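You operate a simulated robot arm through the tools that you are given. There is no shell and no other tool. Be economical: measure what you need, move in short steps, check, and stop when the job is done.

You run a simulated two-armed robot. Do the job below in one go: nothing can be reset, and whatever is moved stays where it is left.

Task
On the top of the packing table, fold the filter cloth in half and then in half again.

It is judged by the outcome, as a careful person would: the job done as asked, and still so three seconds after it is handed in. It fails if anything else is knocked over, pushed out of place, dropped, spilled or broken. Flat cloth is picked up by pressing the open fingertips on it (5 to 10 N) and closing them slowly along it; thin cloth reads only 2 to 8 mm in the jaws.

Robot
Two 7-joint arms with two-finger parallel grippers on one trunk, on a base that drives. Base frame: it is fixed to the floor where the robot stands at the start and does not move with it; the origin is under the middle of the robot, x ahead of it, y to its left, z up. Lengths are in mm, angles in degrees, forces in N, time in s.
The left shoulder is at the start at [70, 163, 1095], the right one opposite. Places, roughly: top of the packing table [600, -200, 800]. Payload 3.43 kg a hand.
The TCP of each hand is the grasp point between the finger pads, 34 mm short of the fingertips. In the tool frame z runs along the fingers and y along their closing line. The gripper opens to 128 mm. The fingers are 24 mm wide and 12 mm thick; the gripper's body (48 by 130 mm) begins 96 mm behind the TCP.
Orientation is told as [roll, pitch, yaw] about the base's x, y, z axes, in that order, counted from this pose: with the fingers straight down and closing along the base's y, the tool's x points along the base's -x, its y along +y and its z along -z.

Tools
- The arms move only by the tool servo_tool. It takes "left_targets", "right_targets" or both (then of equal length, played together; a hand with none holds still); each is a list of rows, each a list of 6 numbers: the shift along the tool's x, y, z in cm, then the turn, a rotation vector about the tool's x, y, z in degrees. In form: [[tx, ty, tz, ax, ay, az], ...]. A call has 1 to 10 rows; each row shifts and turns the commanded pose from where the row before left it, along the tool's axes as they then stand. "left_jaw" and "right_jaw" are, for a hand that has rows, the gripper command, from -1 (shut) to 1 (fully open), values between in proportion, set as the call begins (left out, the last holds). A row lasts 0.2 s, in which the tool goes at most 50 mm and 8.6 degrees; a call with a longer step from one row to the next is refused whole, and so is a gripper value outside its range. Where a pose cannot be reached the arm comes as near as it can. A force on the tool above 40 N (or 10 N above the force at the start of the call, whichever is more), or a blocked arm, ends the call early, and 0.2 s more pass. The fingers move at their own pace (about 153 mm/s each) and stop on an object; they squeeze with about 40 N. The grip force told is the motor's: it shows also when the fingers shut on nothing. Time passes only in rows, and 0.2 s behind the last, so rows that do not move let the fingers close. It gives the time, the measured TCP pose, the force on the tool (base axes), the opening and the grip force at its end, in the units of the frame above (readings bear some noise).
- Cameras (640 x 400 px; columns grow to the right, rows downward): "scene" is now at [126.9, -11.2, 1301.1]; the picture's right is [-0.14, -0.99, 0.00], its down [-0.75, 0.11, -0.65] and it looks along [0.64, -0.09, -0.76] (base axes); focal length 241 px, centre (320, 200). "left" rides on the left gripper at [76, 11, -160] in its tool frame; the picture's right is [-0.15, 0.99, 0.00], its down [-0.88, -0.13, -0.46] and it looks along [-0.45, -0.07, 0.89] (tool axes); focal length 234 px, centre (320, 200). "right" rides on the right gripper at [76, -11, -160] in its tool frame; the picture's right is [0.15, 0.99, 0.00], its down [-0.88, 0.13, -0.46] and it looks along [-0.45, 0.07, 0.89] (tool axes); focal length 234 px, centre (320, 200). There is no depth. A picture from a camera that has moved, and an enlarged one, comes with that camera's place and axes in the base frame and with its lens.
- capture(camera): a new picture of that camera. It takes no simulated time.
- slide_trunk(by): slides the trunk up (or, below 0, down) by that many mm; the arms and the scene camera ride with it, the base frame stays. It gives what a move gives, with no picture.
- roll_base(legs): drives the robot by 1 to 6 legs, each [ahead, left, turn to the left] in mm, mm and degrees, along the robot's own axes; the way and the turn of a leg run together, so that a leg with both is an arc; at most 1500 mm and 180 degrees a leg. The arms and the cameras ride along, it lands a little off, and it stops where it bumps. It gives what a move gives.
- head_to(pan, tilt): turns the head with the scene camera to pan (to the left, within 86 degrees either way) and tilt (down, from -29 to 69), counted from straight ahead of the robot. It gives what a move gives.
- zoom(camera, box): a new picture of the part [left, top, right, bottom] of that camera's present view, enlarged. It takes no simulated time.
- job_done(): hands the job in; it is judged then, once.

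Go step by step. Nothing tells you exact positions but the pictures and the camera data: compare them with the known pose of the tool, close in by small moves and look again before you grip or let go. The budget is 120 turns and 100 pictures, counting those below and the enlarged ones. Unless the task says otherwise, let go and move clear before handing in, and close with one line.

The tools are called as a command line: name --argument value ..., lists and objects as JSON in quotes. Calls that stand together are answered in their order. servo_tool: Moves the arms, as the interface text tells. Its arguments: {"type":"object","properties":{"left_targets":{"type":"array"},"left_jaw":{"type":"number"},"right_targets":{"type":"array"},"right_jaw":{"type":"number"}},"required":[]} The other tools are called the same way: slide_trunk (by) slides the trunk up or down; roll_base (legs) drives the base; head_to (pan, tilt) turns the head that bears the scene camera; capture (camera) takes a picture; zoom (camera, box) takes an enlarged picture of a part of a camera's view; job_done () hands the job in.

At the start:

```text
t: 0.0
left_ee_pos: [569.8, 192.7, 1055.3]
left_orientation: [0.1, 0.0, 0.1]
left_ft_force: [0.0, -0.4, 0.1]
left_grip_width: 127.8
left_grip_force: 0.1
right_ee_pos: [461.6, -240.4, 1035.1]
right_orientation: [-0.1, 0.2, -0.1]
right_ft_force: [-0.5, 0.3, -0.2]
right_grip_width: 127.9
right_grip_force: 0.0
trunk travel left (down, up): [-575.0, 365.0]
robot x, y, heading: [0.6, 0.0, -0.0]
head pan, tilt: [-8.2, 49.7]
```

scene: 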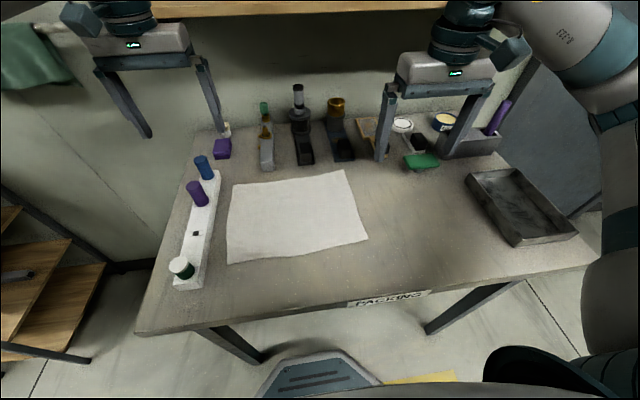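
right: 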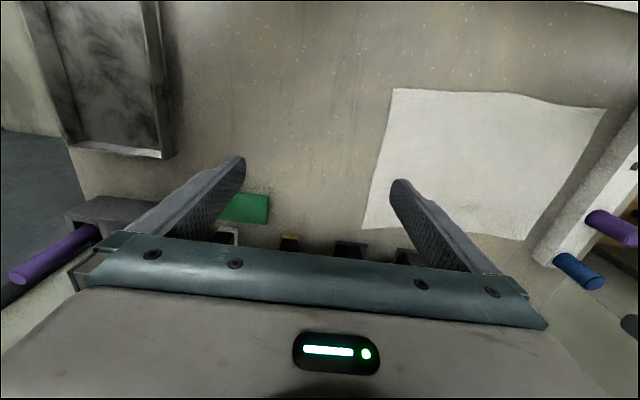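
left: 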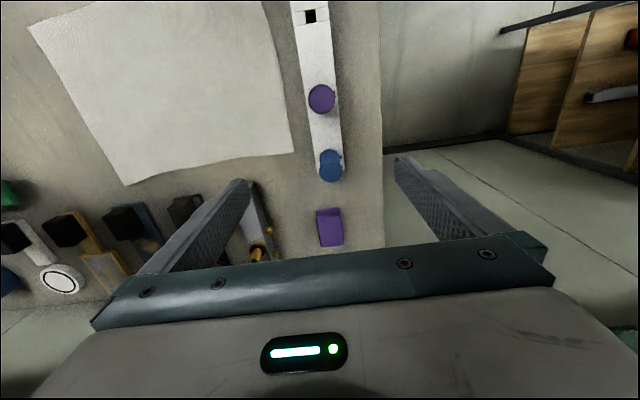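

I take the cloth to lie at roughly x 395–657, y −166…173, with the rack close on its left and tools behind it. The plan is to fold the far edge toward me with both hands, then fold the left edge to the right with one hand. First I'll look closer and turn both grippers so they close along x.

zoom --camera "scene" --box '[150, 80, 390, 300]'

servo_tool --left_targets '[[0, 0, 0, 0, 0, -8.5], [0, 0, 0, 0, 0, -8.5], [0, 0, 0, 0, 0, -8.5], [0, 0, 0, 0, 0, -8.5], [0, 0, 0, 0, 0, -8.5], [0, 0, 0, 0, 0, -8.5], [0, 0, 0, 0, 0, -8.5], [0, 0, 0, 0, 0, -8.5], [0, 0, 0, 0, 0, -8.5], [0, 0, 0, 0, 0, -8.5]]' --right_targets '[[0, 0, 0, 0, 0, 8.5], [0, 0, 0, 0, 0, 8.5], [0, 0, 0, 0, 0, 8.5], [0, 0, 0, 0, 0, 8.5], [0, 0, 0, 0, 0, 8.5], [0, 0, 0, 0, 0, 8.5], [0, 0, 0, 0, 0, 8.5], [0, 0, 0, 0, 0, 8.5], [0, 0, 0, 0, 0, 8.5], [0, 0, 0, 0, 0, 8.5]]' --left_jaw -0.4 --right_jaw -0.4

```text
1.82 times, centred on (270, 190) of scene
camera zoom: at [126.9, -11.2, 1301.1], right [-0.14, -0.99, 0.0], down [-0.75, 0.11, -0.65], along [0.64, -0.09, -0.76], focal length 438 px, centre (411, 218)
```

zoom: 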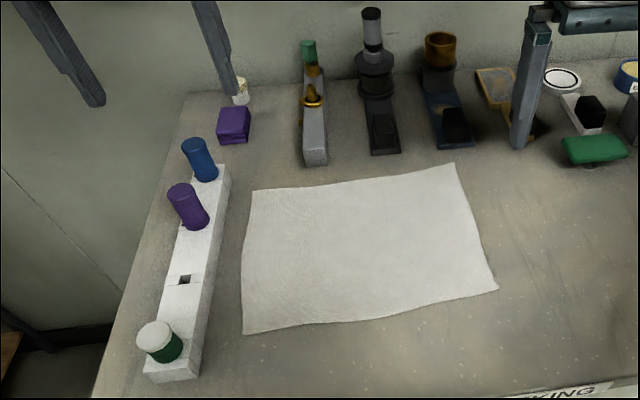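

```text
t: 2.2
left_ee_pos: [569.0, 192.9, 1055.7]
left_orientation: [-0.1, 0.1, 85.2]
left_ft_force: [0.5, 0.3, -0.5]
left_grip_width: 38.4
left_grip_force: 0.2
right_ee_pos: [461.8, -242.1, 1034.3]
right_orientation: [0.0, 0.1, -85.2]
right_ft_force: [1.0, 0.5, 0.2]
right_grip_width: 38.2
right_grip_force: 0.1
trunk travel left (down, up): [-575.0, 365.0]
robot x, y, heading: [-0.4, 0.3, -0.0]
head pan, tilt: [-8.2, 49.7]
```

Both grippers have turned well. Next I move above the far corners, about [621,150] and [636,−140], at z 900 with a 26 mm opening.

servo_tool --left_targets '[[0, 0, 0, 0, 0, -7.3], [0.753, -0.835, 2.583, 0, 0, 0], [0.753, -0.835, 2.583, 0, 0, 0], [0.753, -0.835, 2.583, 0, 0, 0], [0.753, -0.835, 2.583, 0, 0, 0], [0.753, -0.835, 2.583, 0, 0, 0], [0.753, -0.835, 2.583, 0, 0, 0], [0, 0, 0, 0, 0, 0]]' --right_targets '[[0, 0, 0, 0, 0, 2.3], [1.572, 2.972, 2.233, 0, 0, 0], [1.572, 2.972, 2.233, 0, 0, 0], [1.572, 2.972, 2.233, 0, 0, 0], [1.572, 2.972, 2.233, 0, 0, 0], [1.572, 2.972, 2.233, 0, 0, 0], [1.572, 2.972, 2.233, 0, 0, 0], [0, 0, 0, 0, 0, 0]]' --left_jaw -0.6 --right_jaw -0.6

capture --camera "left"

capture --camera "right"

capture --camera "scene"

```text
t: 4.0
left_ee_pos: [619.6, 149.5, 900.0]
left_orientation: [-0.1, 0.0, 92.4]
left_ft_force: [-1.1, -0.8, -0.6]
left_grip_width: 25.6
left_grip_force: 0.1
right_ee_pos: [636.6, -139.5, 900.2]
right_orientation: [0.0, 0.0, -87.3]
right_ft_force: [-0.2, 0.9, 0.7]
right_grip_width: 24.9
right_grip_force: 0.0
trunk travel left (down, up): [-575.0, 365.0]
robot x, y, heading: [4.6, -1.0, 0.0]
head pan, tilt: [-8.2, 49.7]
```

```text
95 pictures are left
camera left: at [611.7, 72.7, 1059.7], right [-0.99, 0.1, 0.0], down [0.09, 0.89, 0.46], along [0.05, 0.45, -0.89], focal length 234 px, centre (320, 200)
```

left: 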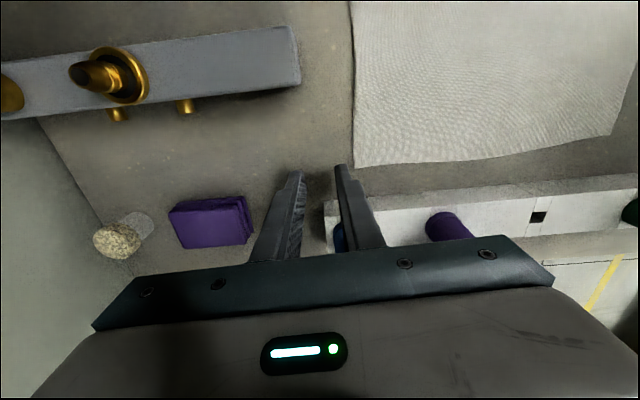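

```text
94 pictures are left
camera right: at [621.3, -64.2, 1059.8], right [0.98, 0.19, 0.0], down [0.17, -0.87, 0.46], along [0.09, -0.45, -0.89], focal length 234 px, centre (320, 200)
```

right: 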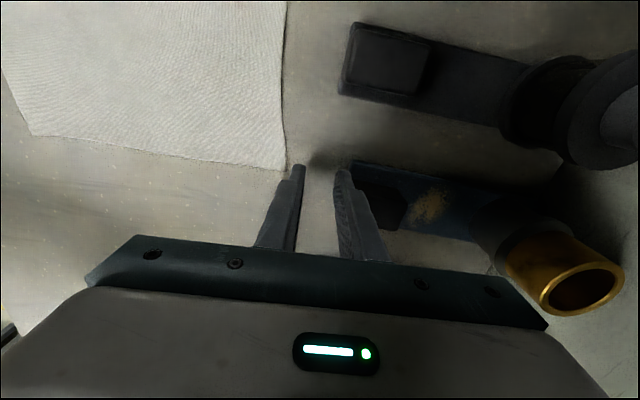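

```text
93 pictures are left
camera scene: at [125.9, -11.7, 1301.2], right [-0.14, -0.99, 0.0], down [-0.75, 0.11, -0.65], along [0.64, -0.09, -0.76], focal length 241 px, centre (320, 200)
```

scene: 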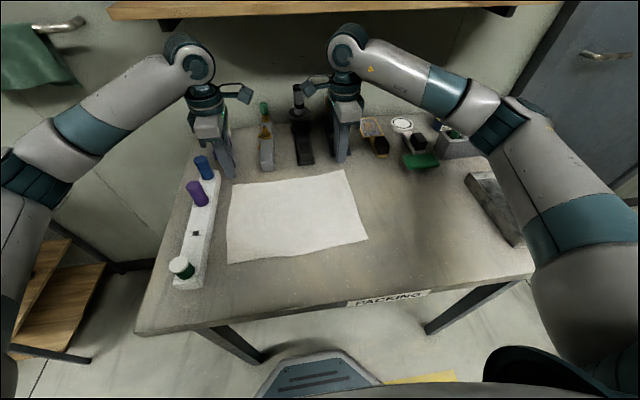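

The wrist cameras disagree with the 800 mm surface. Intersecting their rays with the scene camera's puts the table top at z ≈ 849, with the corners at about A(589,150), B(605,−145), C(380,−151) and D(368,145). I shift to the corrected far-corner grasp spots at the same height.

servo_tool --left_targets '[[0.865, 2.52, 0, 0, 0, 0], [0.865, 2.52, 0, 0, 0, 0], [0, 0, 0, 0, 0, 0]]' --right_targets '[[0.84, -2.6, 0, 0, 0, 0], [0.84, -2.6, 0, 0, 0, 0], [0, 0, 0, 0, 0, 0]]'

capture --camera "left"

capture --camera "right"

zoom --camera "scene" --box '[190, 100, 390, 225]'

```text
t: 4.8
left_ee_pos: [570.2, 130.3, 899.5]
left_orientation: [-0.1, 0.1, 92.5]
left_ft_force: [-1.1, 0.2, -0.4]
left_grip_width: 25.5
left_grip_force: 0.1
right_ee_pos: [585.3, -123.1, 900.3]
right_orientation: [-0.1, 0.0, -87.3]
right_ft_force: [0.3, 0.4, -0.8]
right_grip_width: 25.7
right_grip_force: 0.1
trunk travel left (down, up): [-575.0, 365.0]
robot x, y, heading: [-1.6, -0.7, 0.3]
head pan, tilt: [-8.2, 49.7]
```

```text
92 pictures are left
camera left: at [562.8, 53.4, 1058.6], right [-0.99, 0.11, 0.0], down [0.09, 0.89, 0.46], along [0.05, 0.45, -0.89], focal length 234 px, centre (320, 200)
```

left: 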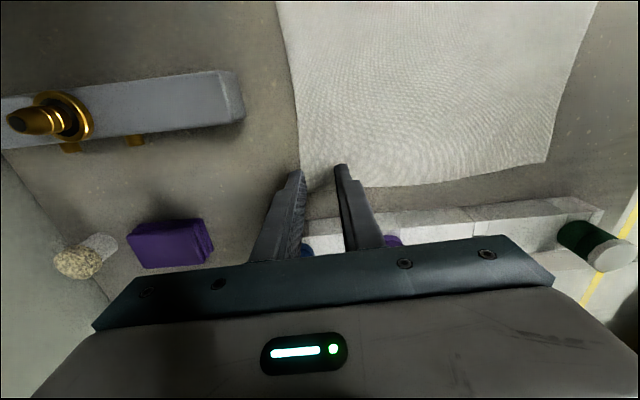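

```text
91 pictures are left
camera right: at [570.1, -48.6, 1061.0], right [0.98, 0.19, 0.0], down [0.17, -0.87, 0.46], along [0.09, -0.45, -0.89], focal length 234 px, centre (320, 200)
```

right: 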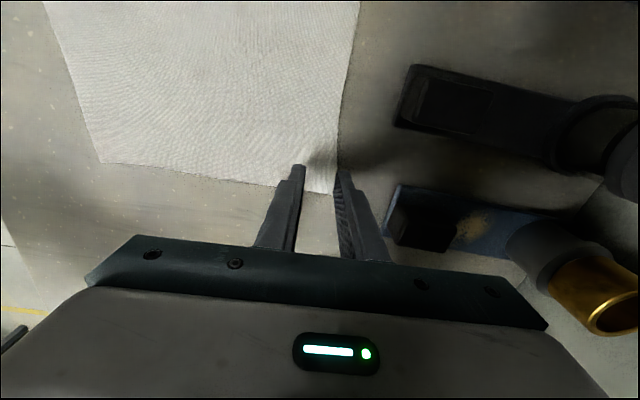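

```text
3.20 times, centred on (290, 162) of scene
camera zoom: at [127.3, -11.0, 1301.1], right [-0.14, -0.99, 0.0], down [-0.75, 0.11, -0.65], along [0.64, -0.09, -0.76], focal length 772 px, centre (416, 320)
```

zoom: 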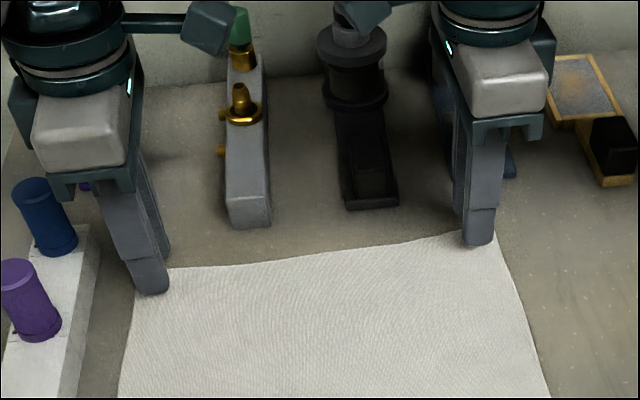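

The fingers now straddle a strip about 19 mm inside the far edge on both sides, as intended. Now I lower gently to contact.

servo_tool --left_targets '[[0, 0, 0.7, 0, 0, 0], [0, 0, 0.7, 0, 0, 0], [0, 0, 0, 0, 0, 0]]' --right_targets '[[0, 0, 0.7, 0, 0, 0], [0, 0, 0.7, 0, 0, 0], [0, 0, 0, 0, 0, 0]]'

```text
t: 5.6
left_ee_pos: [570.3, 128.9, 885.9]
left_orientation: [0.0, -0.1, 92.3]
left_ft_force: [-0.6, 0.8, 0.4]
left_grip_width: 25.6
left_grip_force: 0.2
right_ee_pos: [583.9, -124.7, 887.9]
right_orientation: [0.1, 0.0, -87.3]
right_ft_force: [0.2, -0.1, -0.5]
right_grip_width: 25.6
right_grip_force: 0.1
trunk travel left (down, up): [-575.0, 365.0]
robot x, y, heading: [-1.0, -1.8, 0.1]
head pan, tilt: [-8.2, 49.7]
```

servo_tool --left_targets '[[0, 0, 0.2, 0, 0, 0], [0, 0, 0, 0, 0, 0]]' --right_targets '[[0, 0, 0.2, 0, 0, 0], [0, 0, 0, 0, 0, 0]]'

```text
t: 6.2
left_ee_pos: [570.8, 130.4, 886.1]
left_orientation: [0.0, 0.1, 92.4]
left_ft_force: [-0.4, 1.6, 11.7]
left_grip_width: 25.6
left_grip_force: 0.0
right_ee_pos: [582.6, -124.4, 885.9]
right_orientation: [0.1, 0.0, -87.3]
right_ft_force: [0.4, -0.3, 0.5]
right_grip_width: 25.6
right_grip_force: 0.0
trunk travel left (down, up): [-575.0, 365.0]
robot x, y, heading: [0.9, 0.6, -0.0]
head pan, tilt: [-8.2, 49.7]
```

The left hand has touched at about 12 N, so I ease it up slightly and bring the right hand down a little.

servo_tool --left_targets '[[0, 0, -0.05, 0, 0, 0], [0, 0, 0, 0, 0, 0]]' --right_targets '[[0, 0, 0.1, 0, 0, 0], [0, 0, 0, 0, 0, 0]]'

```text
t: 6.8
left_ee_pos: [570.8, 130.8, 885.7]
left_orientation: [0.0, 0.0, 92.4]
left_ft_force: [0.7, -1.8, 7.1]
left_grip_width: 25.5
left_grip_force: 0.0
right_ee_pos: [581.2, -124.4, 885.2]
right_orientation: [0.2, 0.1, -87.3]
right_ft_force: [1.3, 0.4, 11.8]
right_grip_width: 25.8
right_grip_force: 0.1
trunk travel left (down, up): [-575.0, 365.0]
robot x, y, heading: [-3.4, 2.0, -0.1]
head pan, tilt: [-8.2, 49.7]
```

Left is at 7 N and right at about 12 N. I ease the right hand up a touch and begin closing slowly.

servo_tool --left_targets '[[0, 0, 0, 0, 0, 0], [0, 0, 0, 0, 0, 0]]' --right_targets '[[0, 0, -0.04, 0, 0, 0], [0, 0, 0, 0, 0, 0]]' --left_jaw -0.68

servo_tool --left_targets '[[0, 0, 0, 0, 0, 0], [0, 0, 0, 0, 0, 0]]' --right_targets '[[0, 0, 0, 0, 0, 0], [0, 0, 0, 0, 0, 0]]' --left_jaw -0.76 --right_jaw -0.7

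servo_tool --left_targets '[[0, 0, 0, 0, 0, 0], [0, 0, 0, 0, 0, 0]]' --right_targets '[[0, 0, 0, 0, 0, 0], [0, 0, 0, 0, 0, 0]]' --left_jaw -0.84 --right_jaw -0.8

servo_tool --left_targets '[[0, 0, 0, 0, 0, 0], [0, 0, 0, 0, 0, 0]]' --right_targets '[[0, 0, 0, 0, 0, 0], [0, 0, 0, 0, 0, 0]]' --left_jaw -0.9 --right_jaw -0.9

servo_tool --left_targets '[[0, 0, 0, 0, 0, 0], [0, 0, 0, 0, 0, 0], [0, 0, 0, 0, 0, 0]]' --right_targets '[[0, 0, 0, 0, 0, 0], [0, 0, 0, 0, 0, 0], [0, 0, 0, 0, 0, 0]]' --left_jaw -1 --right_jaw -1

capture --camera "left"

capture --camera "right"

```text
t: 7.4
left_ee_pos: [571.2, 131.0, 886.0]
left_orientation: [-0.1, 0.0, 92.4]
left_ft_force: [-0.9, -0.2, 8.2]
left_grip_width: 19.8
left_grip_force: 0.1
right_ee_pos: [581.2, -123.8, 885.3]
right_orientation: [0.1, 0.0, -87.4]
right_ft_force: [2.6, -0.6, 10.9]
right_grip_width: 25.4
right_grip_force: 0.1
trunk travel left (down, up): [-575.0, 365.0]
robot x, y, heading: [1.1, 1.3, 0.2]
head pan, tilt: [-8.2, 49.7]
```

```text
t: 8.0
left_ee_pos: [569.6, 130.7, 884.9]
left_orientation: [-0.1, 0.1, 92.4]
left_ft_force: [-0.1, 0.0, 7.9]
left_grip_width: 14.7
left_grip_force: 0.0
right_ee_pos: [582.0, -122.4, 884.6]
right_orientation: [0.1, -0.1, -87.2]
right_ft_force: [-0.3, 0.6, 11.3]
right_grip_width: 18.0
right_grip_force: 0.2
trunk travel left (down, up): [-575.0, 365.0]
robot x, y, heading: [-0.8, -0.1, -0.2]
head pan, tilt: [-8.2, 49.7]
```

```text
t: 8.6
left_ee_pos: [570.2, 129.4, 885.5]
left_orientation: [-0.1, 0.0, 92.4]
left_ft_force: [-0.5, -0.3, 7.5]
left_grip_width: 9.6
left_grip_force: 0.0
right_ee_pos: [582.5, -123.6, 885.3]
right_orientation: [0.1, -0.1, -87.3]
right_ft_force: [-0.4, 0.4, 10.6]
right_grip_width: 11.6
right_grip_force: 0.1
trunk travel left (down, up): [-575.0, 365.0]
robot x, y, heading: [-1.1, -1.5, 0.1]
head pan, tilt: [-8.2, 49.7]
```

```text
t: 9.2
left_ee_pos: [570.4, 130.6, 885.0]
left_orientation: [-0.2, 0.1, 92.4]
left_ft_force: [0.0, -1.4, 7.6]
left_grip_width: 5.7
left_grip_force: 0.0
right_ee_pos: [582.5, -124.2, 884.9]
right_orientation: [0.1, -0.1, -87.3]
right_ft_force: [0.0, 0.4, 10.4]
right_grip_width: 5.2
right_grip_force: 0.1
trunk travel left (down, up): [-575.0, 365.0]
robot x, y, heading: [-0.8, 2.2, -0.0]
head pan, tilt: [-8.2, 49.7]
```

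```text
t: 10.0
left_ee_pos: [570.2, 131.3, 885.5]
left_orientation: [0.0, 0.0, 92.4]
left_ft_force: [-0.3, -1.4, 7.6]
left_grip_width: 2.1
left_grip_force: 37.5
right_ee_pos: [582.6, -123.2, 885.1]
right_orientation: [0.1, 0.0, -87.2]
right_ft_force: [-0.4, 0.7, 9.9]
right_grip_width: 2.4
right_grip_force: 37.2
trunk travel left (down, up): [-575.0, 365.0]
robot x, y, heading: [0.8, 2.0, 0.2]
head pan, tilt: [-8.2, 49.7]
```

```text
89 pictures are left
camera left: at [562.5, 54.1, 1044.7], right [-0.99, 0.11, 0.0], down [0.09, 0.89, 0.46], along [0.05, 0.45, -0.89], focal length 234 px, centre (320, 200)
```

left: 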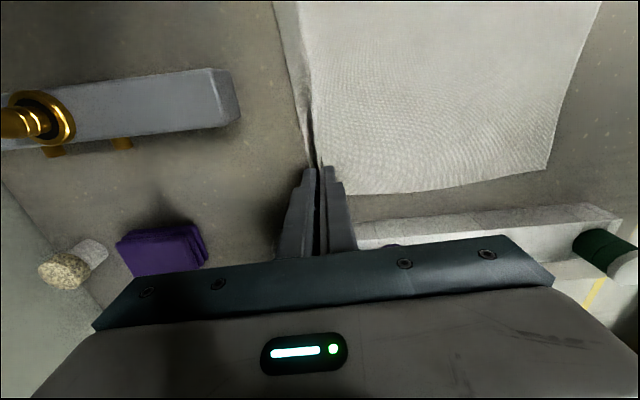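

```text
88 pictures are left
camera right: at [567.3, -49.1, 1044.6], right [0.98, 0.19, 0.0], down [0.17, -0.87, 0.46], along [0.09, -0.45, -0.89], focal length 234 px, centre (320, 200)
```

right: 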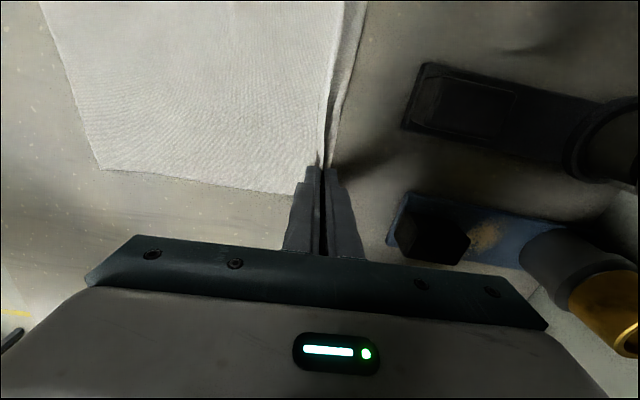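

Both hands hold the cloth at about 2 mm width and 37 N, and the table is at z ≈ 851. I lift along an arc while tilting the fingers forward.

servo_tool --left_targets '[[0, 0.43, -1.48, 5, 0, 0], [0, 0.584, -1.466, 5, 0, 0], [0, 0.721, -1.437, 5, 0, 0], [0, 0.854, -1.409, 5, 0, 0], [0, 0.991, -1.372, 5, 0, 0], [0, 1.109, -1.312, 5, 0, 0], [0, 0, 0, 0, 0, 0]]' --right_targets '[[0, -0.43, -1.48, -5, 0, 0], [0, -0.584, -1.466, -5, 0, 0], [0, -0.721, -1.437, -5, 0, 0], [0, -0.854, -1.409, -5, 0, 0], [0, -0.991, -1.372, -5, 0, 0], [0, -1.109, -1.312, -5, 0, 0], [0, 0, 0, 0, 0, 0]]'

capture --camera "scene"

```text
t: 11.7
left_ee_pos: [553.1, 147.8, 941.8]
left_orientation: [-30.1, 0.8, 91.3]
left_ft_force: [-2.8, -23.1, 1.4]
left_grip_width: 2.1
left_grip_force: 37.6
left hand out of reach, approached as far as the arm can: row 4, 5, 6
right_ee_pos: [519.6, -120.4, 955.4]
right_orientation: [30.2, 0.7, -86.7]
right_ft_force: [3.5, 21.7, -1.4]
right_grip_width: 2.2
right_grip_force: 37.2
trunk travel left (down, up): [-575.0, 365.0]
robot x, y, heading: [-0.4, 1.1, 0.1]
head pan, tilt: [-8.2, 49.7]
stopped in row 7 (left hand): the force on the tool passed its limit (the readings are from after the stop); the commanded pose is now the measured one
```

```text
87 pictures are left
camera scene: at [126.7, -11.2, 1301.1], right [-0.14, -0.99, 0.0], down [-0.75, 0.11, -0.65], along [0.64, -0.09, -0.76], focal length 241 px, centre (320, 200)
```

scene: 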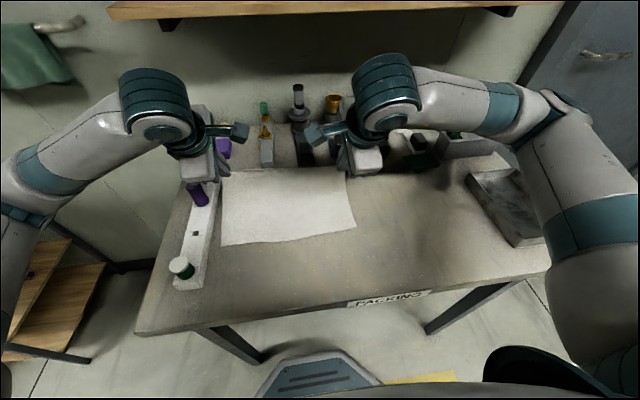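

The left arm ran out of wrist reach close in, so the cloth is stretched sideways and has crept forward a little. I ease the right hand toward the left one to relieve the pull before backing the base.

servo_tool --right_targets '[[0.8, 0.85, 0.5, 0, 0, 0], [0.8, 0.85, 0.5, 0, 0, 0], [0.2, 0.3, 0.15, 0, 0, 0]]'

capture --camera "left"

zoom --camera "scene" --box '[150, 80, 410, 280]'

```text
t: 12.5
left_ee_pos: [555.2, 150.6, 942.4]
left_orientation: [-30.1, 0.4, 91.8]
left_ft_force: [-0.7, -0.2, 0.2]
left_grip_width: 2.1
left_grip_force: 36.8
right_ee_pos: [544.1, -104.3, 954.3]
right_orientation: [30.1, 0.4, -87.1]
right_ft_force: [-0.5, 0.7, -0.9]
right_grip_width: 2.0
right_grip_force: 36.9
trunk travel left (down, up): [-575.0, 365.0]
robot x, y, heading: [0.4, -1.8, -0.0]
head pan, tilt: [-8.2, 49.7]
```

```text
86 pictures are left
camera left: at [467.6, 72.9, 1074.7], right [-0.86, 0.12, -0.5], down [-0.14, 0.88, 0.45], along [0.49, 0.46, -0.74], focal length 234 px, centre (320, 200)
```

left: 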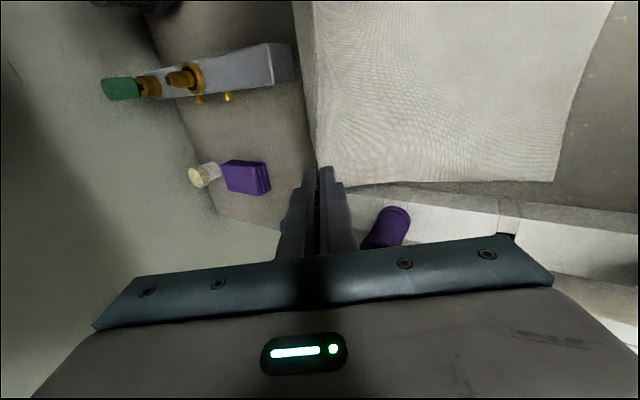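

```text
2.00 times, centred on (280, 180) of scene
camera zoom: at [126.9, -11.3, 1301.1], right [-0.14, -0.99, 0.0], down [-0.75, 0.11, -0.65], along [0.64, -0.09, -0.76], focal length 482 px, centre (400, 240)
```

zoom: 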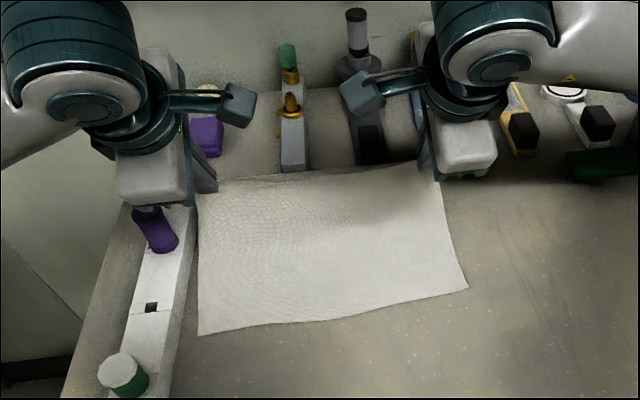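

The tension is gone. The cloth now has its near corners at about D(406,165) and C(426,−130). I drive the base back to carry the edge over, and extend the arms partway so they stay within reach.

roll_base --legs '[[-100, 0, 0]]'

capture --camera "scene"

```text
t: 13.7
left_ee_pos: [453.4, 150.1, 943.8]
left_orientation: [-30.1, 0.5, 91.8]
left_ft_force: [-0.4, -0.5, 0.3]
left_grip_width: 1.9
left_grip_force: 37.2
right_ee_pos: [441.5, -104.4, 955.3]
right_orientation: [30.2, 0.5, -87.0]
right_ft_force: [-0.6, 0.3, 0.6]
right_grip_width: 2.3
right_grip_force: 37.3
trunk travel left (down, up): [-575.0, 365.0]
robot x, y, heading: [-101.6, 1.2, -0.2]
head pan, tilt: [-8.2, 49.7]
```

```text
84 pictures are left
camera scene: at [26.1, -11.1, 1301.2], right [-0.14, -0.99, 0.0], down [-0.75, 0.11, -0.65], along [0.64, -0.09, -0.76], focal length 241 px, centre (320, 200)
```

scene: 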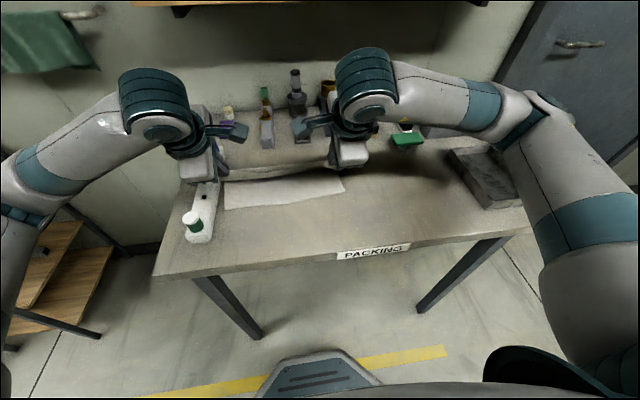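

The edge is carried over about half-way and the cloth underneath hasn't moved. I extend the arms, the right one further to square up, add tilt, and then back the base again.

servo_tool --left_targets '[[0, -1.73, 1.0, 4, 0, 0], [0, -1.73, 1.0, 4, 0, 0], [0, -1.73, 1.0, 4, 0, 0], [0, 0, 0, 0, 0, 0]]' --right_targets '[[0, 2.6, 1.5, -4, 0, 0], [0, 2.6, 1.5, -4, 0, 0], [0, 2.6, 1.5, -4, 0, 0], [0, 0, 0, 0, 0, 0]]'

roll_base --legs '[[-100, 0, 0]]'

capture --camera "scene"

capture --camera "left"

capture --camera "right"

```text
t: 14.7
left_ee_pos: [513.4, 152.3, 946.3]
left_orientation: [-42.2, 0.5, 91.6]
left_ft_force: [-0.2, -0.1, -0.6]
left_grip_width: 2.1
left_grip_force: 36.6
right_ee_pos: [531.8, -99.8, 963.1]
right_orientation: [42.2, 0.3, -86.9]
right_ft_force: [-0.4, -0.3, 0.4]
right_grip_width: 1.8
right_grip_force: 36.8
trunk travel left (down, up): [-575.0, 365.0]
robot x, y, heading: [-97.0, -0.3, -0.2]
head pan, tilt: [-8.2, 49.7]
```

```text
t: 15.8
left_ee_pos: [415.9, 153.1, 944.5]
left_orientation: [-42.0, 0.4, 91.7]
left_ft_force: [-0.5, -0.1, -0.9]
left_grip_width: 2.1
left_grip_force: 36.4
right_ee_pos: [434.7, -99.7, 962.9]
right_orientation: [42.2, 0.5, -87.0]
right_ft_force: [-0.4, -0.1, 0.6]
right_grip_width: 2.2
right_grip_force: 37.0
trunk travel left (down, up): [-575.0, 365.0]
robot x, y, heading: [-199.4, 0.9, -0.0]
head pan, tilt: [-8.2, 49.7]
```

```text
83 pictures are left
camera scene: at [-71.7, -11.1, 1301.2], right [-0.14, -0.99, 0.0], down [-0.75, 0.11, -0.65], along [0.64, -0.09, -0.76], focal length 241 px, centre (320, 200)
```

scene: 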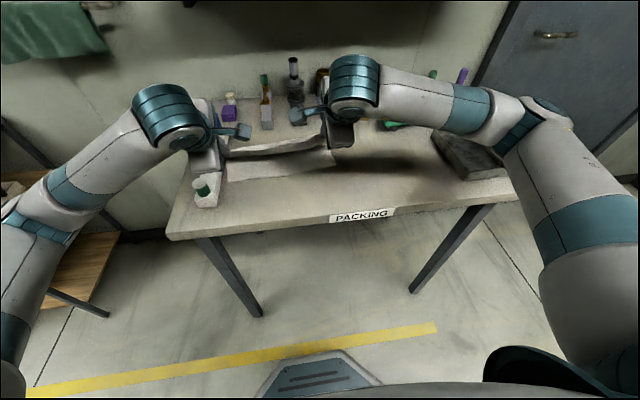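

```text
82 pictures are left
camera left: at [302.4, 73.4, 1057.0], right [-0.74, 0.12, -0.66], down [-0.23, 0.88, 0.42], along [0.63, 0.46, -0.62], focal length 234 px, centre (320, 200)
```

left: 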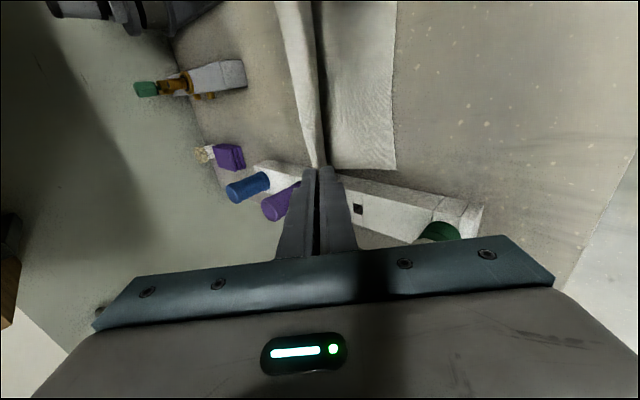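

```text
81 pictures are left
camera right: at [314.5, -32.5, 1073.6], right [0.72, 0.18, 0.67], down [-0.16, -0.89, 0.42], along [0.67, -0.41, -0.62], focal length 234 px, centre (320, 200)
```

right: 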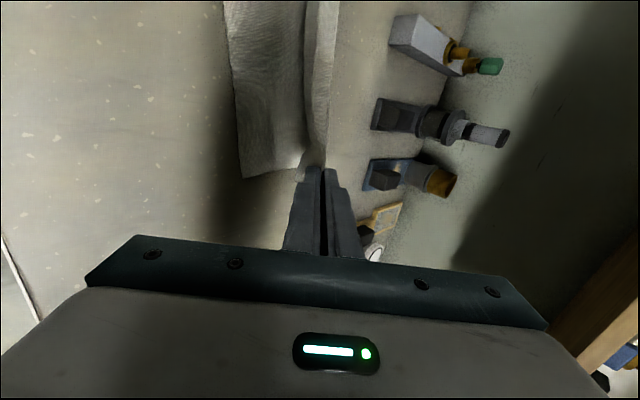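

The fold line is forming well, with the near corners measured at D(401,161) and C(424,−126). I lower both pinches onto the near edge, about 20 mm inside it.

servo_tool --left_targets '[[0.175, 1.195, 0.655, 0, 0, 0], [0.175, 1.195, 0.655, 0, 0, 0], [0.175, 1.195, 0.655, 0, 0, 0], [0.175, 1.195, 0.655, 0, 0, 0], [0, 0, 0, 0, 0, 0]]' --right_targets '[[-0.15, -1.42, 1.075, 0, 0, 0], [-0.15, -1.42, 1.075, 0, 0, 0], [-0.15, -1.42, 1.075, 0, 0, 0], [-0.15, -1.42, 1.075, 0, 0, 0], [0, 0, 0, 0, 0, 0]]'

capture --camera "left"

capture --camera "right"

zoom --camera "scene" --box '[150, 80, 410, 240]'

```text
t: 17.0
left_ee_pos: [397.5, 143.4, 894.3]
left_orientation: [-42.1, 0.4, 91.6]
left_ft_force: [-0.3, 0.4, -0.9]
left_grip_width: 1.9
left_grip_force: 37.4
right_ee_pos: [421.5, -106.3, 892.2]
right_orientation: [42.1, 0.3, -87.1]
right_ft_force: [0.4, -0.5, 0.0]
right_grip_width: 1.9
right_grip_force: 36.7
trunk travel left (down, up): [-575.0, 365.0]
robot x, y, heading: [-197.8, 0.6, 0.3]
head pan, tilt: [-8.2, 49.7]
```

```text
80 pictures are left
camera left: at [285.4, 64.7, 1004.7], right [-0.74, 0.12, -0.66], down [-0.23, 0.88, 0.42], along [0.63, 0.46, -0.62], focal length 234 px, centre (320, 200)
```

left: 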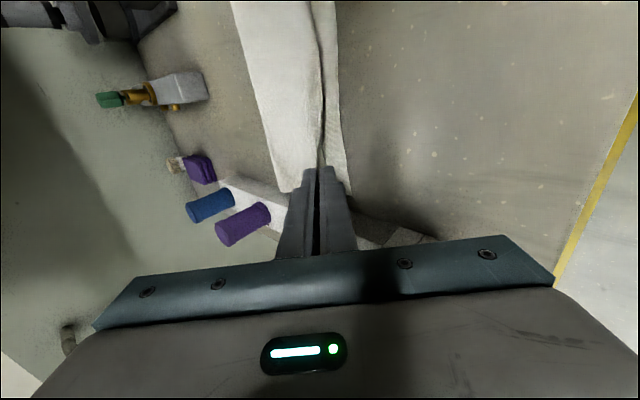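

```text
79 pictures are left
camera right: at [302.8, -39.0, 1003.6], right [0.73, 0.18, 0.66], down [-0.16, -0.89, 0.42], along [0.67, -0.41, -0.62], focal length 234 px, centre (320, 200)
```

right: 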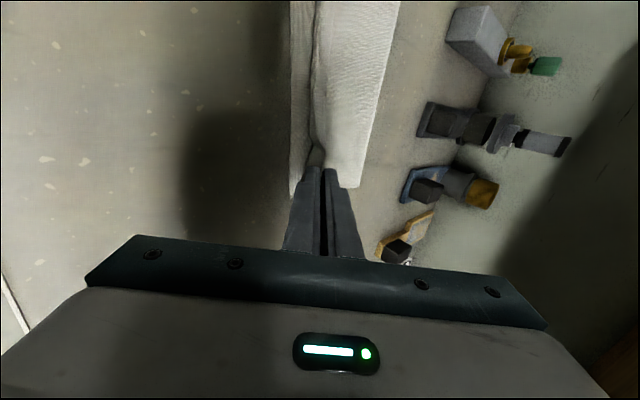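

```text
2.46 times, centred on (280, 160) of scene
camera zoom: at [-70.8, -11.0, 1301.1], right [-0.14, -0.99, 0.0], down [-0.75, 0.11, -0.65], along [0.64, -0.09, -0.76], focal length 594 px, centre (418, 298)
```

zoom: 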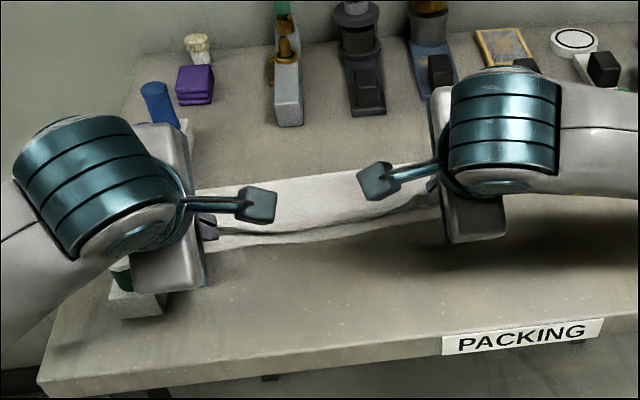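

The pinched edge lies over the near edge on both sides. I lower a few millimetres, nudge toward the robot, then open slightly to release.

servo_tool --left_targets '[[0, 0.57, 0.0, 0, 0, 0], [0, 0, 0, 0, 0, 0]]' --right_targets '[[0, -0.57, 0.0, 0, 0, 0], [0, 0, 0, 0, 0, 0]]'

servo_tool --left_targets '[[0, 0, 0, 0, 0, 0], [0, 0, 0, 0, 0, 0], [0, 0, 0, 0, 0, 0]]' --right_targets '[[0, 0, 0, 0, 0, 0], [0, 0, 0, 0, 0, 0], [0, 0, 0, 0, 0, 0]]' --left_jaw -0.86 --right_jaw -0.86

capture --camera "left"

capture --camera "right"

```text
t: 17.6
left_ee_pos: [392.3, 143.5, 889.8]
left_orientation: [-42.1, 0.5, 91.8]
left_ft_force: [0.2, -0.1, 0.2]
left_grip_width: 2.2
left_grip_force: 37.1
right_ee_pos: [416.6, -107.3, 888.6]
right_orientation: [42.1, 0.5, -86.9]
right_ft_force: [0.0, 0.3, 0.2]
right_grip_width: 1.9
right_grip_force: 37.2
trunk travel left (down, up): [-575.0, 365.0]
robot x, y, heading: [-195.5, -0.0, -0.1]
head pan, tilt: [-8.2, 49.7]
```

```text
t: 18.4
left_ee_pos: [393.2, 143.4, 890.9]
left_orientation: [-42.1, 0.5, 91.7]
left_ft_force: [-0.1, -0.1, -0.5]
left_grip_width: 9.1
left_grip_force: 0.1
right_ee_pos: [417.1, -107.7, 889.2]
right_orientation: [42.1, 0.5, -87.0]
right_ft_force: [-0.3, -0.9, -0.3]
right_grip_width: 9.1
right_grip_force: 0.0
trunk travel left (down, up): [-575.0, 365.0]
robot x, y, heading: [-197.8, 2.5, -0.0]
head pan, tilt: [-8.2, 49.7]
```

```text
77 pictures are left
camera left: at [280.6, 64.3, 1001.0], right [-0.74, 0.12, -0.66], down [-0.23, 0.88, 0.42], along [0.63, 0.46, -0.62], focal length 234 px, centre (320, 200)
```

left: 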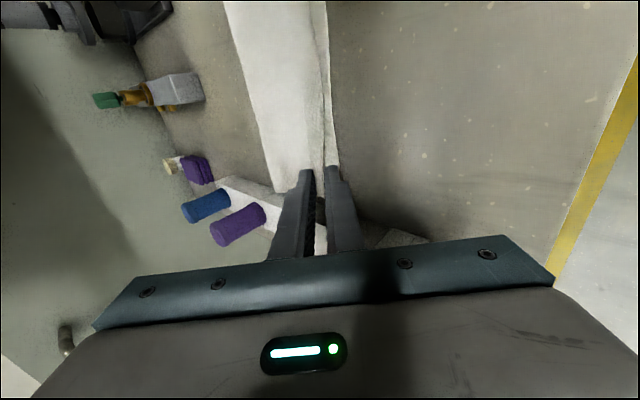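

```text
76 pictures are left
camera right: at [298.4, -39.2, 999.6], right [0.73, 0.18, 0.66], down [-0.16, -0.89, 0.42], along [0.67, -0.41, -0.62], focal length 234 px, centre (320, 200)
```

right: 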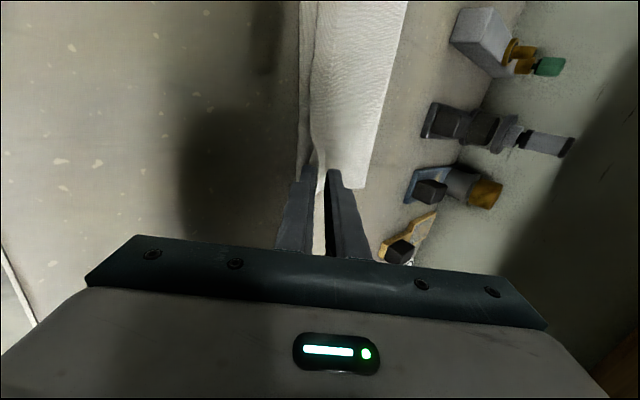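

The edge is springing flat between the open fingers. I withdraw both hands along their own axes, then look.

servo_tool --left_targets '[[0, 0, -1, 0, 0, 0], [0, 0, -1, 0, 0, 0], [0, 0, -1, 0, 0, 0], [0, 0, -2, 0, 0, 0], [0, 0, -2, 0, 0, 0]]' --right_targets '[[0, 0, -1, 0, 0, 0], [0, 0, -1, 0, 0, 0], [0, 0, -1, 0, 0, 0], [0, 0, -2, 0, 0, 0], [0, 0, -2, 0, 0, 0]]'

capture --camera "left"

capture --camera "right"

zoom --camera "scene" --box '[150, 80, 410, 240]'

```text
t: 19.6
left_ee_pos: [355.2, 151.0, 937.6]
left_orientation: [-42.0, 0.6, 91.5]
left_ft_force: [-0.2, 0.1, 0.0]
left_grip_width: 8.7
left_grip_force: 0.1
left hand out of reach, approached as far as the arm can: row 5
right_ee_pos: [371.1, -109.5, 940.5]
right_orientation: [42.1, 0.4, -87.0]
right_ft_force: [-0.5, 1.3, 0.2]
right_grip_width: 9.0
right_grip_force: 0.1
trunk travel left (down, up): [-575.0, 365.0]
robot x, y, heading: [-191.5, 0.3, -0.3]
head pan, tilt: [-8.2, 49.7]
```

```text
75 pictures are left
camera left: at [242.9, 72.2, 1049.5], right [-0.74, 0.12, -0.66], down [-0.23, 0.88, 0.42], along [0.63, 0.46, -0.62], focal length 234 px, centre (320, 200)
```

left: 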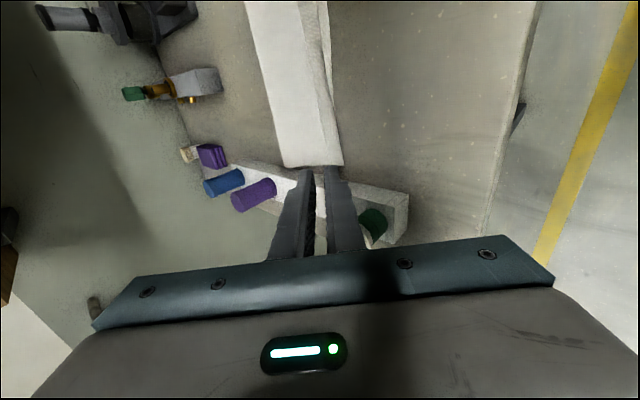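

```text
74 pictures are left
camera right: at [251.7, -40.6, 1051.4], right [0.73, 0.18, 0.66], down [-0.16, -0.89, 0.42], along [0.67, -0.41, -0.62], focal length 234 px, centre (320, 200)
```

right: 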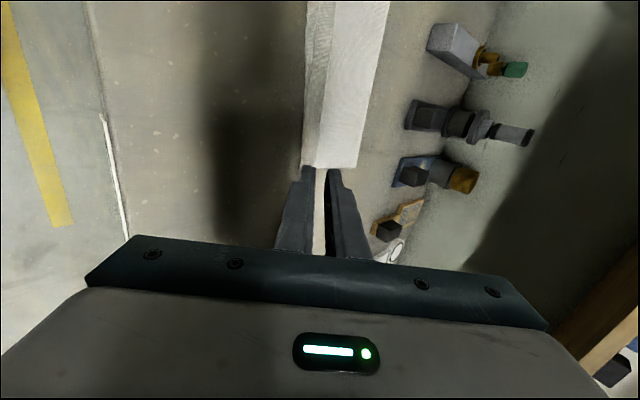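

```text
2.46 times, centred on (280, 160) of scene
camera zoom: at [-71.1, -10.6, 1301.1], right [-0.14, -0.99, 0.0], down [-0.75, 0.11, -0.65], along [0.64, -0.09, -0.76], focal length 594 px, centre (418, 298)
```

zoom: 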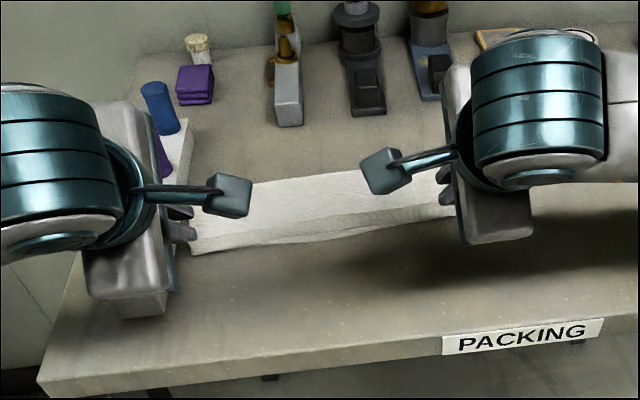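

The first fold came out very cleanly. I raise both hands, remove the tilt and take a clear picture.

servo_tool --left_targets '[[0, -3.5, -0.9, 0, 0, 0], [0, -3.5, -0.9, 0, 0, 0], [0, -3.5, -0.9, 0, 0, 0], [0, -3.5, -0.9, 0, 0, 0], [0, 0, 0, -7, 0, 0], [0, 0, 0, -7, 0, 0], [0, 0, 0, -7, 0, 0], [0, 0, 0, -7, 0, 0], [0, 0, 0, -7, 0, 0], [0, 0, 0, -7, 0, 0]]' --right_targets '[[0, 3.5, -0.9, 0, 0, 0], [0, 3.5, -0.9, 0, 0, 0], [0, 3.5, -0.9, 0, 0, 0], [0, 3.5, -0.9, 0, 0, 0], [0, 0, 0, 7, 0, 0], [0, 0, 0, 7, 0, 0], [0, 0, 0, 7, 0, 0], [0, 0, 0, 7, 0, 0], [0, 0, 0, 7, 0, 0], [0, 0, 0, 7, 0, 0]]'

capture --camera "scene"

```text
t: 21.8
left_ee_pos: [437.4, 152.4, 1058.8]
left_orientation: [-0.1, 0.6, 91.8]
left_ft_force: [0.0, 0.1, -0.2]
left_grip_width: 8.9
left_grip_force: 0.0
right_ee_pos: [449.1, -106.3, 1059.9]
right_orientation: [0.0, 0.4, -87.0]
right_ft_force: [0.2, -0.2, -0.4]
right_grip_width: 9.3
right_grip_force: 0.1
trunk travel left (down, up): [-575.0, 365.0]
robot x, y, heading: [-197.7, 2.1, -0.0]
head pan, tilt: [-8.2, 49.7]
```

```text
72 pictures are left
camera scene: at [-70.2, -11.0, 1301.0], right [-0.14, -0.99, 0.0], down [-0.75, 0.11, -0.65], along [0.64, -0.09, -0.76], focal length 241 px, centre (320, 200)
```

scene: 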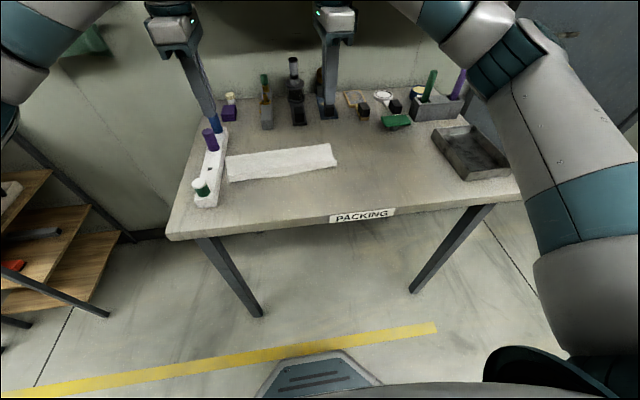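

The cloth now lies as a neat strip. Next I measure it, retract the left arm up and out of the way, and turn the right gripper to close along y.

servo_tool --left_targets '[[-3, 1.2, -2, 0, 0, 0], [-3, 1.2, -2, 0, 0, 0], [-3, 1.2, -2, 0, 0, 0], [-3, 1.2, -2, 0, 0, 0], [-3, 1.2, -2, 0, 0, 0], [0, 0, 0, 0, 0, 0], [0, 0, 0, 0, 0, 0], [0, 0, 0, 0, 0, 0], [0, 0, 0, 0, 0, 0], [0, 0, 0, 0, 0, 0]]' --right_targets '[[0, 0, 0, 0, 0, -8.5], [0, 0, 0, 0, 0, -8.5], [0, 0, 0, 0, 0, -8.5], [0, 0, 0, 0, 0, -8.5], [0, 0, 0, 0, 0, -8.5], [0, 0, 0, 0, 0, -8.5], [0, 0, 0, 0, 0, -8.5], [0, 0, 0, 0, 0, -8.5], [0, 0, 0, 0, 0, -8.5], [0, 0, 0, 0, 0, -8.5]]' --right_jaw -0.6

zoom --camera "scene" --box '[170, 90, 370, 215]'

capture --camera "right"

```text
t: 24.0
left_ee_pos: [372.7, 301.6, 1157.5]
left_orientation: [-0.1, 0.5, 91.7]
left_ft_force: [0.0, 0.3, -1.0]
left_grip_width: 9.1
left_grip_force: 0.0
right_ee_pos: [449.9, -106.6, 1059.7]
right_orientation: [0.5, -0.1, -1.9]
right_ft_force: [-0.3, 0.3, 1.2]
right_grip_width: 25.8
right_grip_force: 0.1
trunk travel left (down, up): [-575.0, 365.0]
robot x, y, heading: [-193.5, -0.6, -0.1]
head pan, tilt: [-8.2, 49.7]
```

```text
3.20 times, centred on (270, 152) of scene
camera zoom: at [-71.0, -11.0, 1301.1], right [-0.14, -0.99, 0.0], down [-0.75, 0.11, -0.65], along [0.64, -0.09, -0.76], focal length 772 px, centre (480, 352)
```

zoom: 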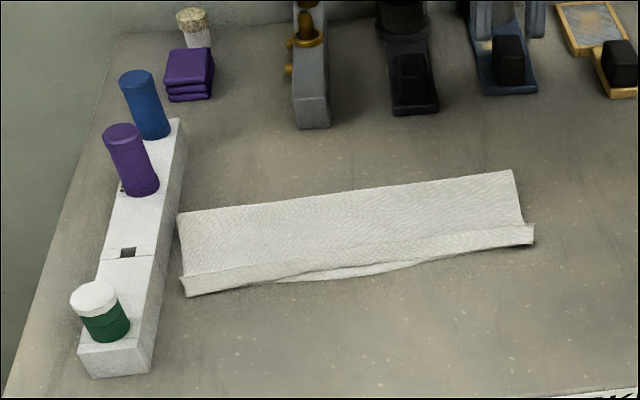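

```text
70 pictures are left
camera right: at [373.6, -117.3, 1219.8], right [-0.11, 0.99, 0.01], down [0.88, 0.1, 0.46], along [0.45, 0.06, -0.89], focal length 234 px, centre (320, 200)
```

right: 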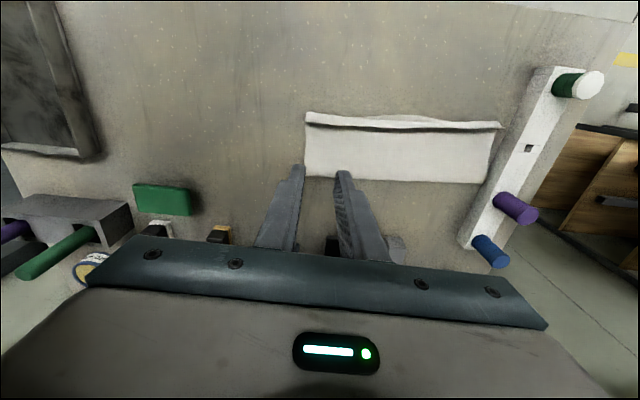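

The rack's right side is at y≈183 and the strip's left-far corner touches it, so gripping the left end there is too tight. I'll first pinch the right end, around (479,−109), and pull the whole strip about 60 mm to the right.

servo_tool --right_targets '[[0, 0, 0, 0, 0, -6.9], [-0.72, -0.11, 4, 0, 0, 0], [-0.72, -0.11, 4, 0, 0, 0], [-0.72, -0.11, 4, 0, 0, 0], [-0.72, -0.11, 3.9, 0, 0, 0], [0, 0, 0, 0, 0, 0]]'

capture --camera "right"

zoom --camera "scene" --box '[170, 90, 370, 215]'

```text
t: 25.4
left_ee_pos: [372.1, 300.6, 1156.0]
left_orientation: [-0.1, 0.5, 91.7]
left_ft_force: [-0.4, 0.7, -1.0]
left_grip_width: 8.7
left_grip_force: 0.1
right_ee_pos: [478.6, -107.8, 900.2]
right_orientation: [0.5, -0.2, 4.9]
right_ft_force: [-0.5, -0.5, -0.2]
right_grip_width: 25.7
right_grip_force: 0.1
trunk travel left (down, up): [-575.0, 365.0]
robot x, y, heading: [-199.1, -1.8, -0.0]
head pan, tilt: [-8.2, 49.7]
```

```text
69 pictures are left
camera right: at [403.7, -126.9, 1060.1], right [-0.23, 0.97, 0.01], down [0.86, 0.2, 0.46], along [0.45, 0.11, -0.89], focal length 234 px, centre (320, 200)
```

right: 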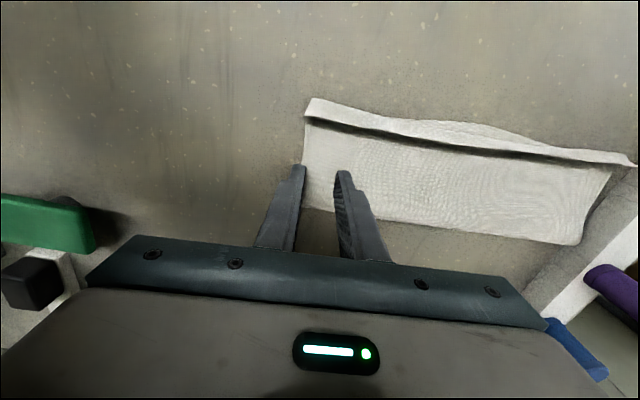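

```text
3.20 times, centred on (270, 152) of scene
camera zoom: at [-71.5, -10.9, 1301.2], right [-0.14, -0.99, 0.0], down [-0.75, 0.11, -0.65], along [0.64, -0.09, -0.76], focal length 772 px, centre (480, 352)
```

zoom: 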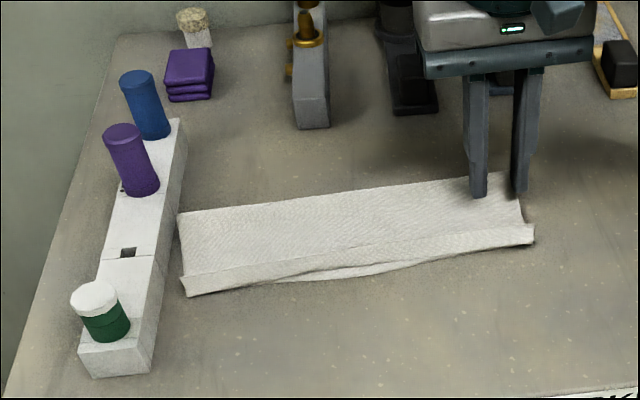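

The gripper straddles the right end with its centre about 17 mm inside the edge. I lower to contact.

servo_tool --right_targets '[[0, 0, 0.6, 0, 0, 0], [0, 0, 0.6, 0, 0, 0], [0, 0, 0, 0, 0, 0]]'

servo_tool --right_targets '[[0, 0, 0.15, 0, 0, 0], [0, 0, 0, 0, 0, 0]]'

```text
t: 26.2
left_ee_pos: [373.7, 301.3, 1157.8]
left_orientation: [-0.1, 0.5, 91.7]
left_ft_force: [0.2, 0.1, 0.1]
left_grip_width: 8.8
left_grip_force: 0.0
right_ee_pos: [478.6, -107.2, 889.4]
right_orientation: [0.4, -0.1, 4.8]
right_ft_force: [0.0, 0.0, 1.1]
right_grip_width: 25.8
right_grip_force: 0.0
trunk travel left (down, up): [-575.0, 365.0]
robot x, y, heading: [-197.9, 1.0, 0.1]
head pan, tilt: [-8.2, 49.7]
```

```text
t: 26.8
left_ee_pos: [373.1, 300.7, 1155.9]
left_orientation: [-0.1, 0.5, 91.8]
left_ft_force: [0.2, -0.1, 0.8]
left_grip_width: 9.2
left_grip_force: 0.0
right_ee_pos: [478.7, -106.4, 887.4]
right_orientation: [0.4, -0.1, 4.9]
right_ft_force: [-0.9, 0.3, -0.4]
right_grip_width: 25.5
right_grip_force: 0.0
trunk travel left (down, up): [-575.0, 365.0]
robot x, y, heading: [-200.5, 3.8, -0.2]
head pan, tilt: [-8.2, 49.7]
```

servo_tool --right_targets '[[0, 0, 0.12, 0, 0, 0], [0, 0, 0, 0, 0, 0]]'

servo_tool --right_targets '[[0, 0, 0.05, 0, 0, 0], [0, 0, 0, 0, 0, 0]]'

```text
t: 27.4
left_ee_pos: [373.0, 299.2, 1156.4]
left_orientation: [-0.1, 0.5, 91.6]
left_ft_force: [0.2, -0.4, 0.7]
left_grip_width: 9.1
left_grip_force: 0.0
right_ee_pos: [478.9, -108.0, 887.2]
right_orientation: [0.5, -0.2, 4.8]
right_ft_force: [0.6, -0.3, 1.4]
right_grip_width: 25.8
right_grip_force: 0.4
trunk travel left (down, up): [-575.0, 365.0]
robot x, y, heading: [-196.7, -0.5, -0.0]
head pan, tilt: [-8.2, 49.7]
```

```text
t: 28.0
left_ee_pos: [371.9, 301.2, 1156.9]
left_orientation: [-0.1, 0.5, 91.7]
left_ft_force: [0.6, -0.2, 0.3]
left_grip_width: 9.0
left_grip_force: 0.0
right_ee_pos: [478.2, -107.0, 885.1]
right_orientation: [0.5, -0.2, 4.9]
right_ft_force: [1.0, -0.9, 3.2]
right_grip_width: 25.6
right_grip_force: 0.2
trunk travel left (down, up): [-575.0, 365.0]
robot x, y, heading: [-196.4, 0.3, -0.2]
head pan, tilt: [-8.2, 49.7]
```

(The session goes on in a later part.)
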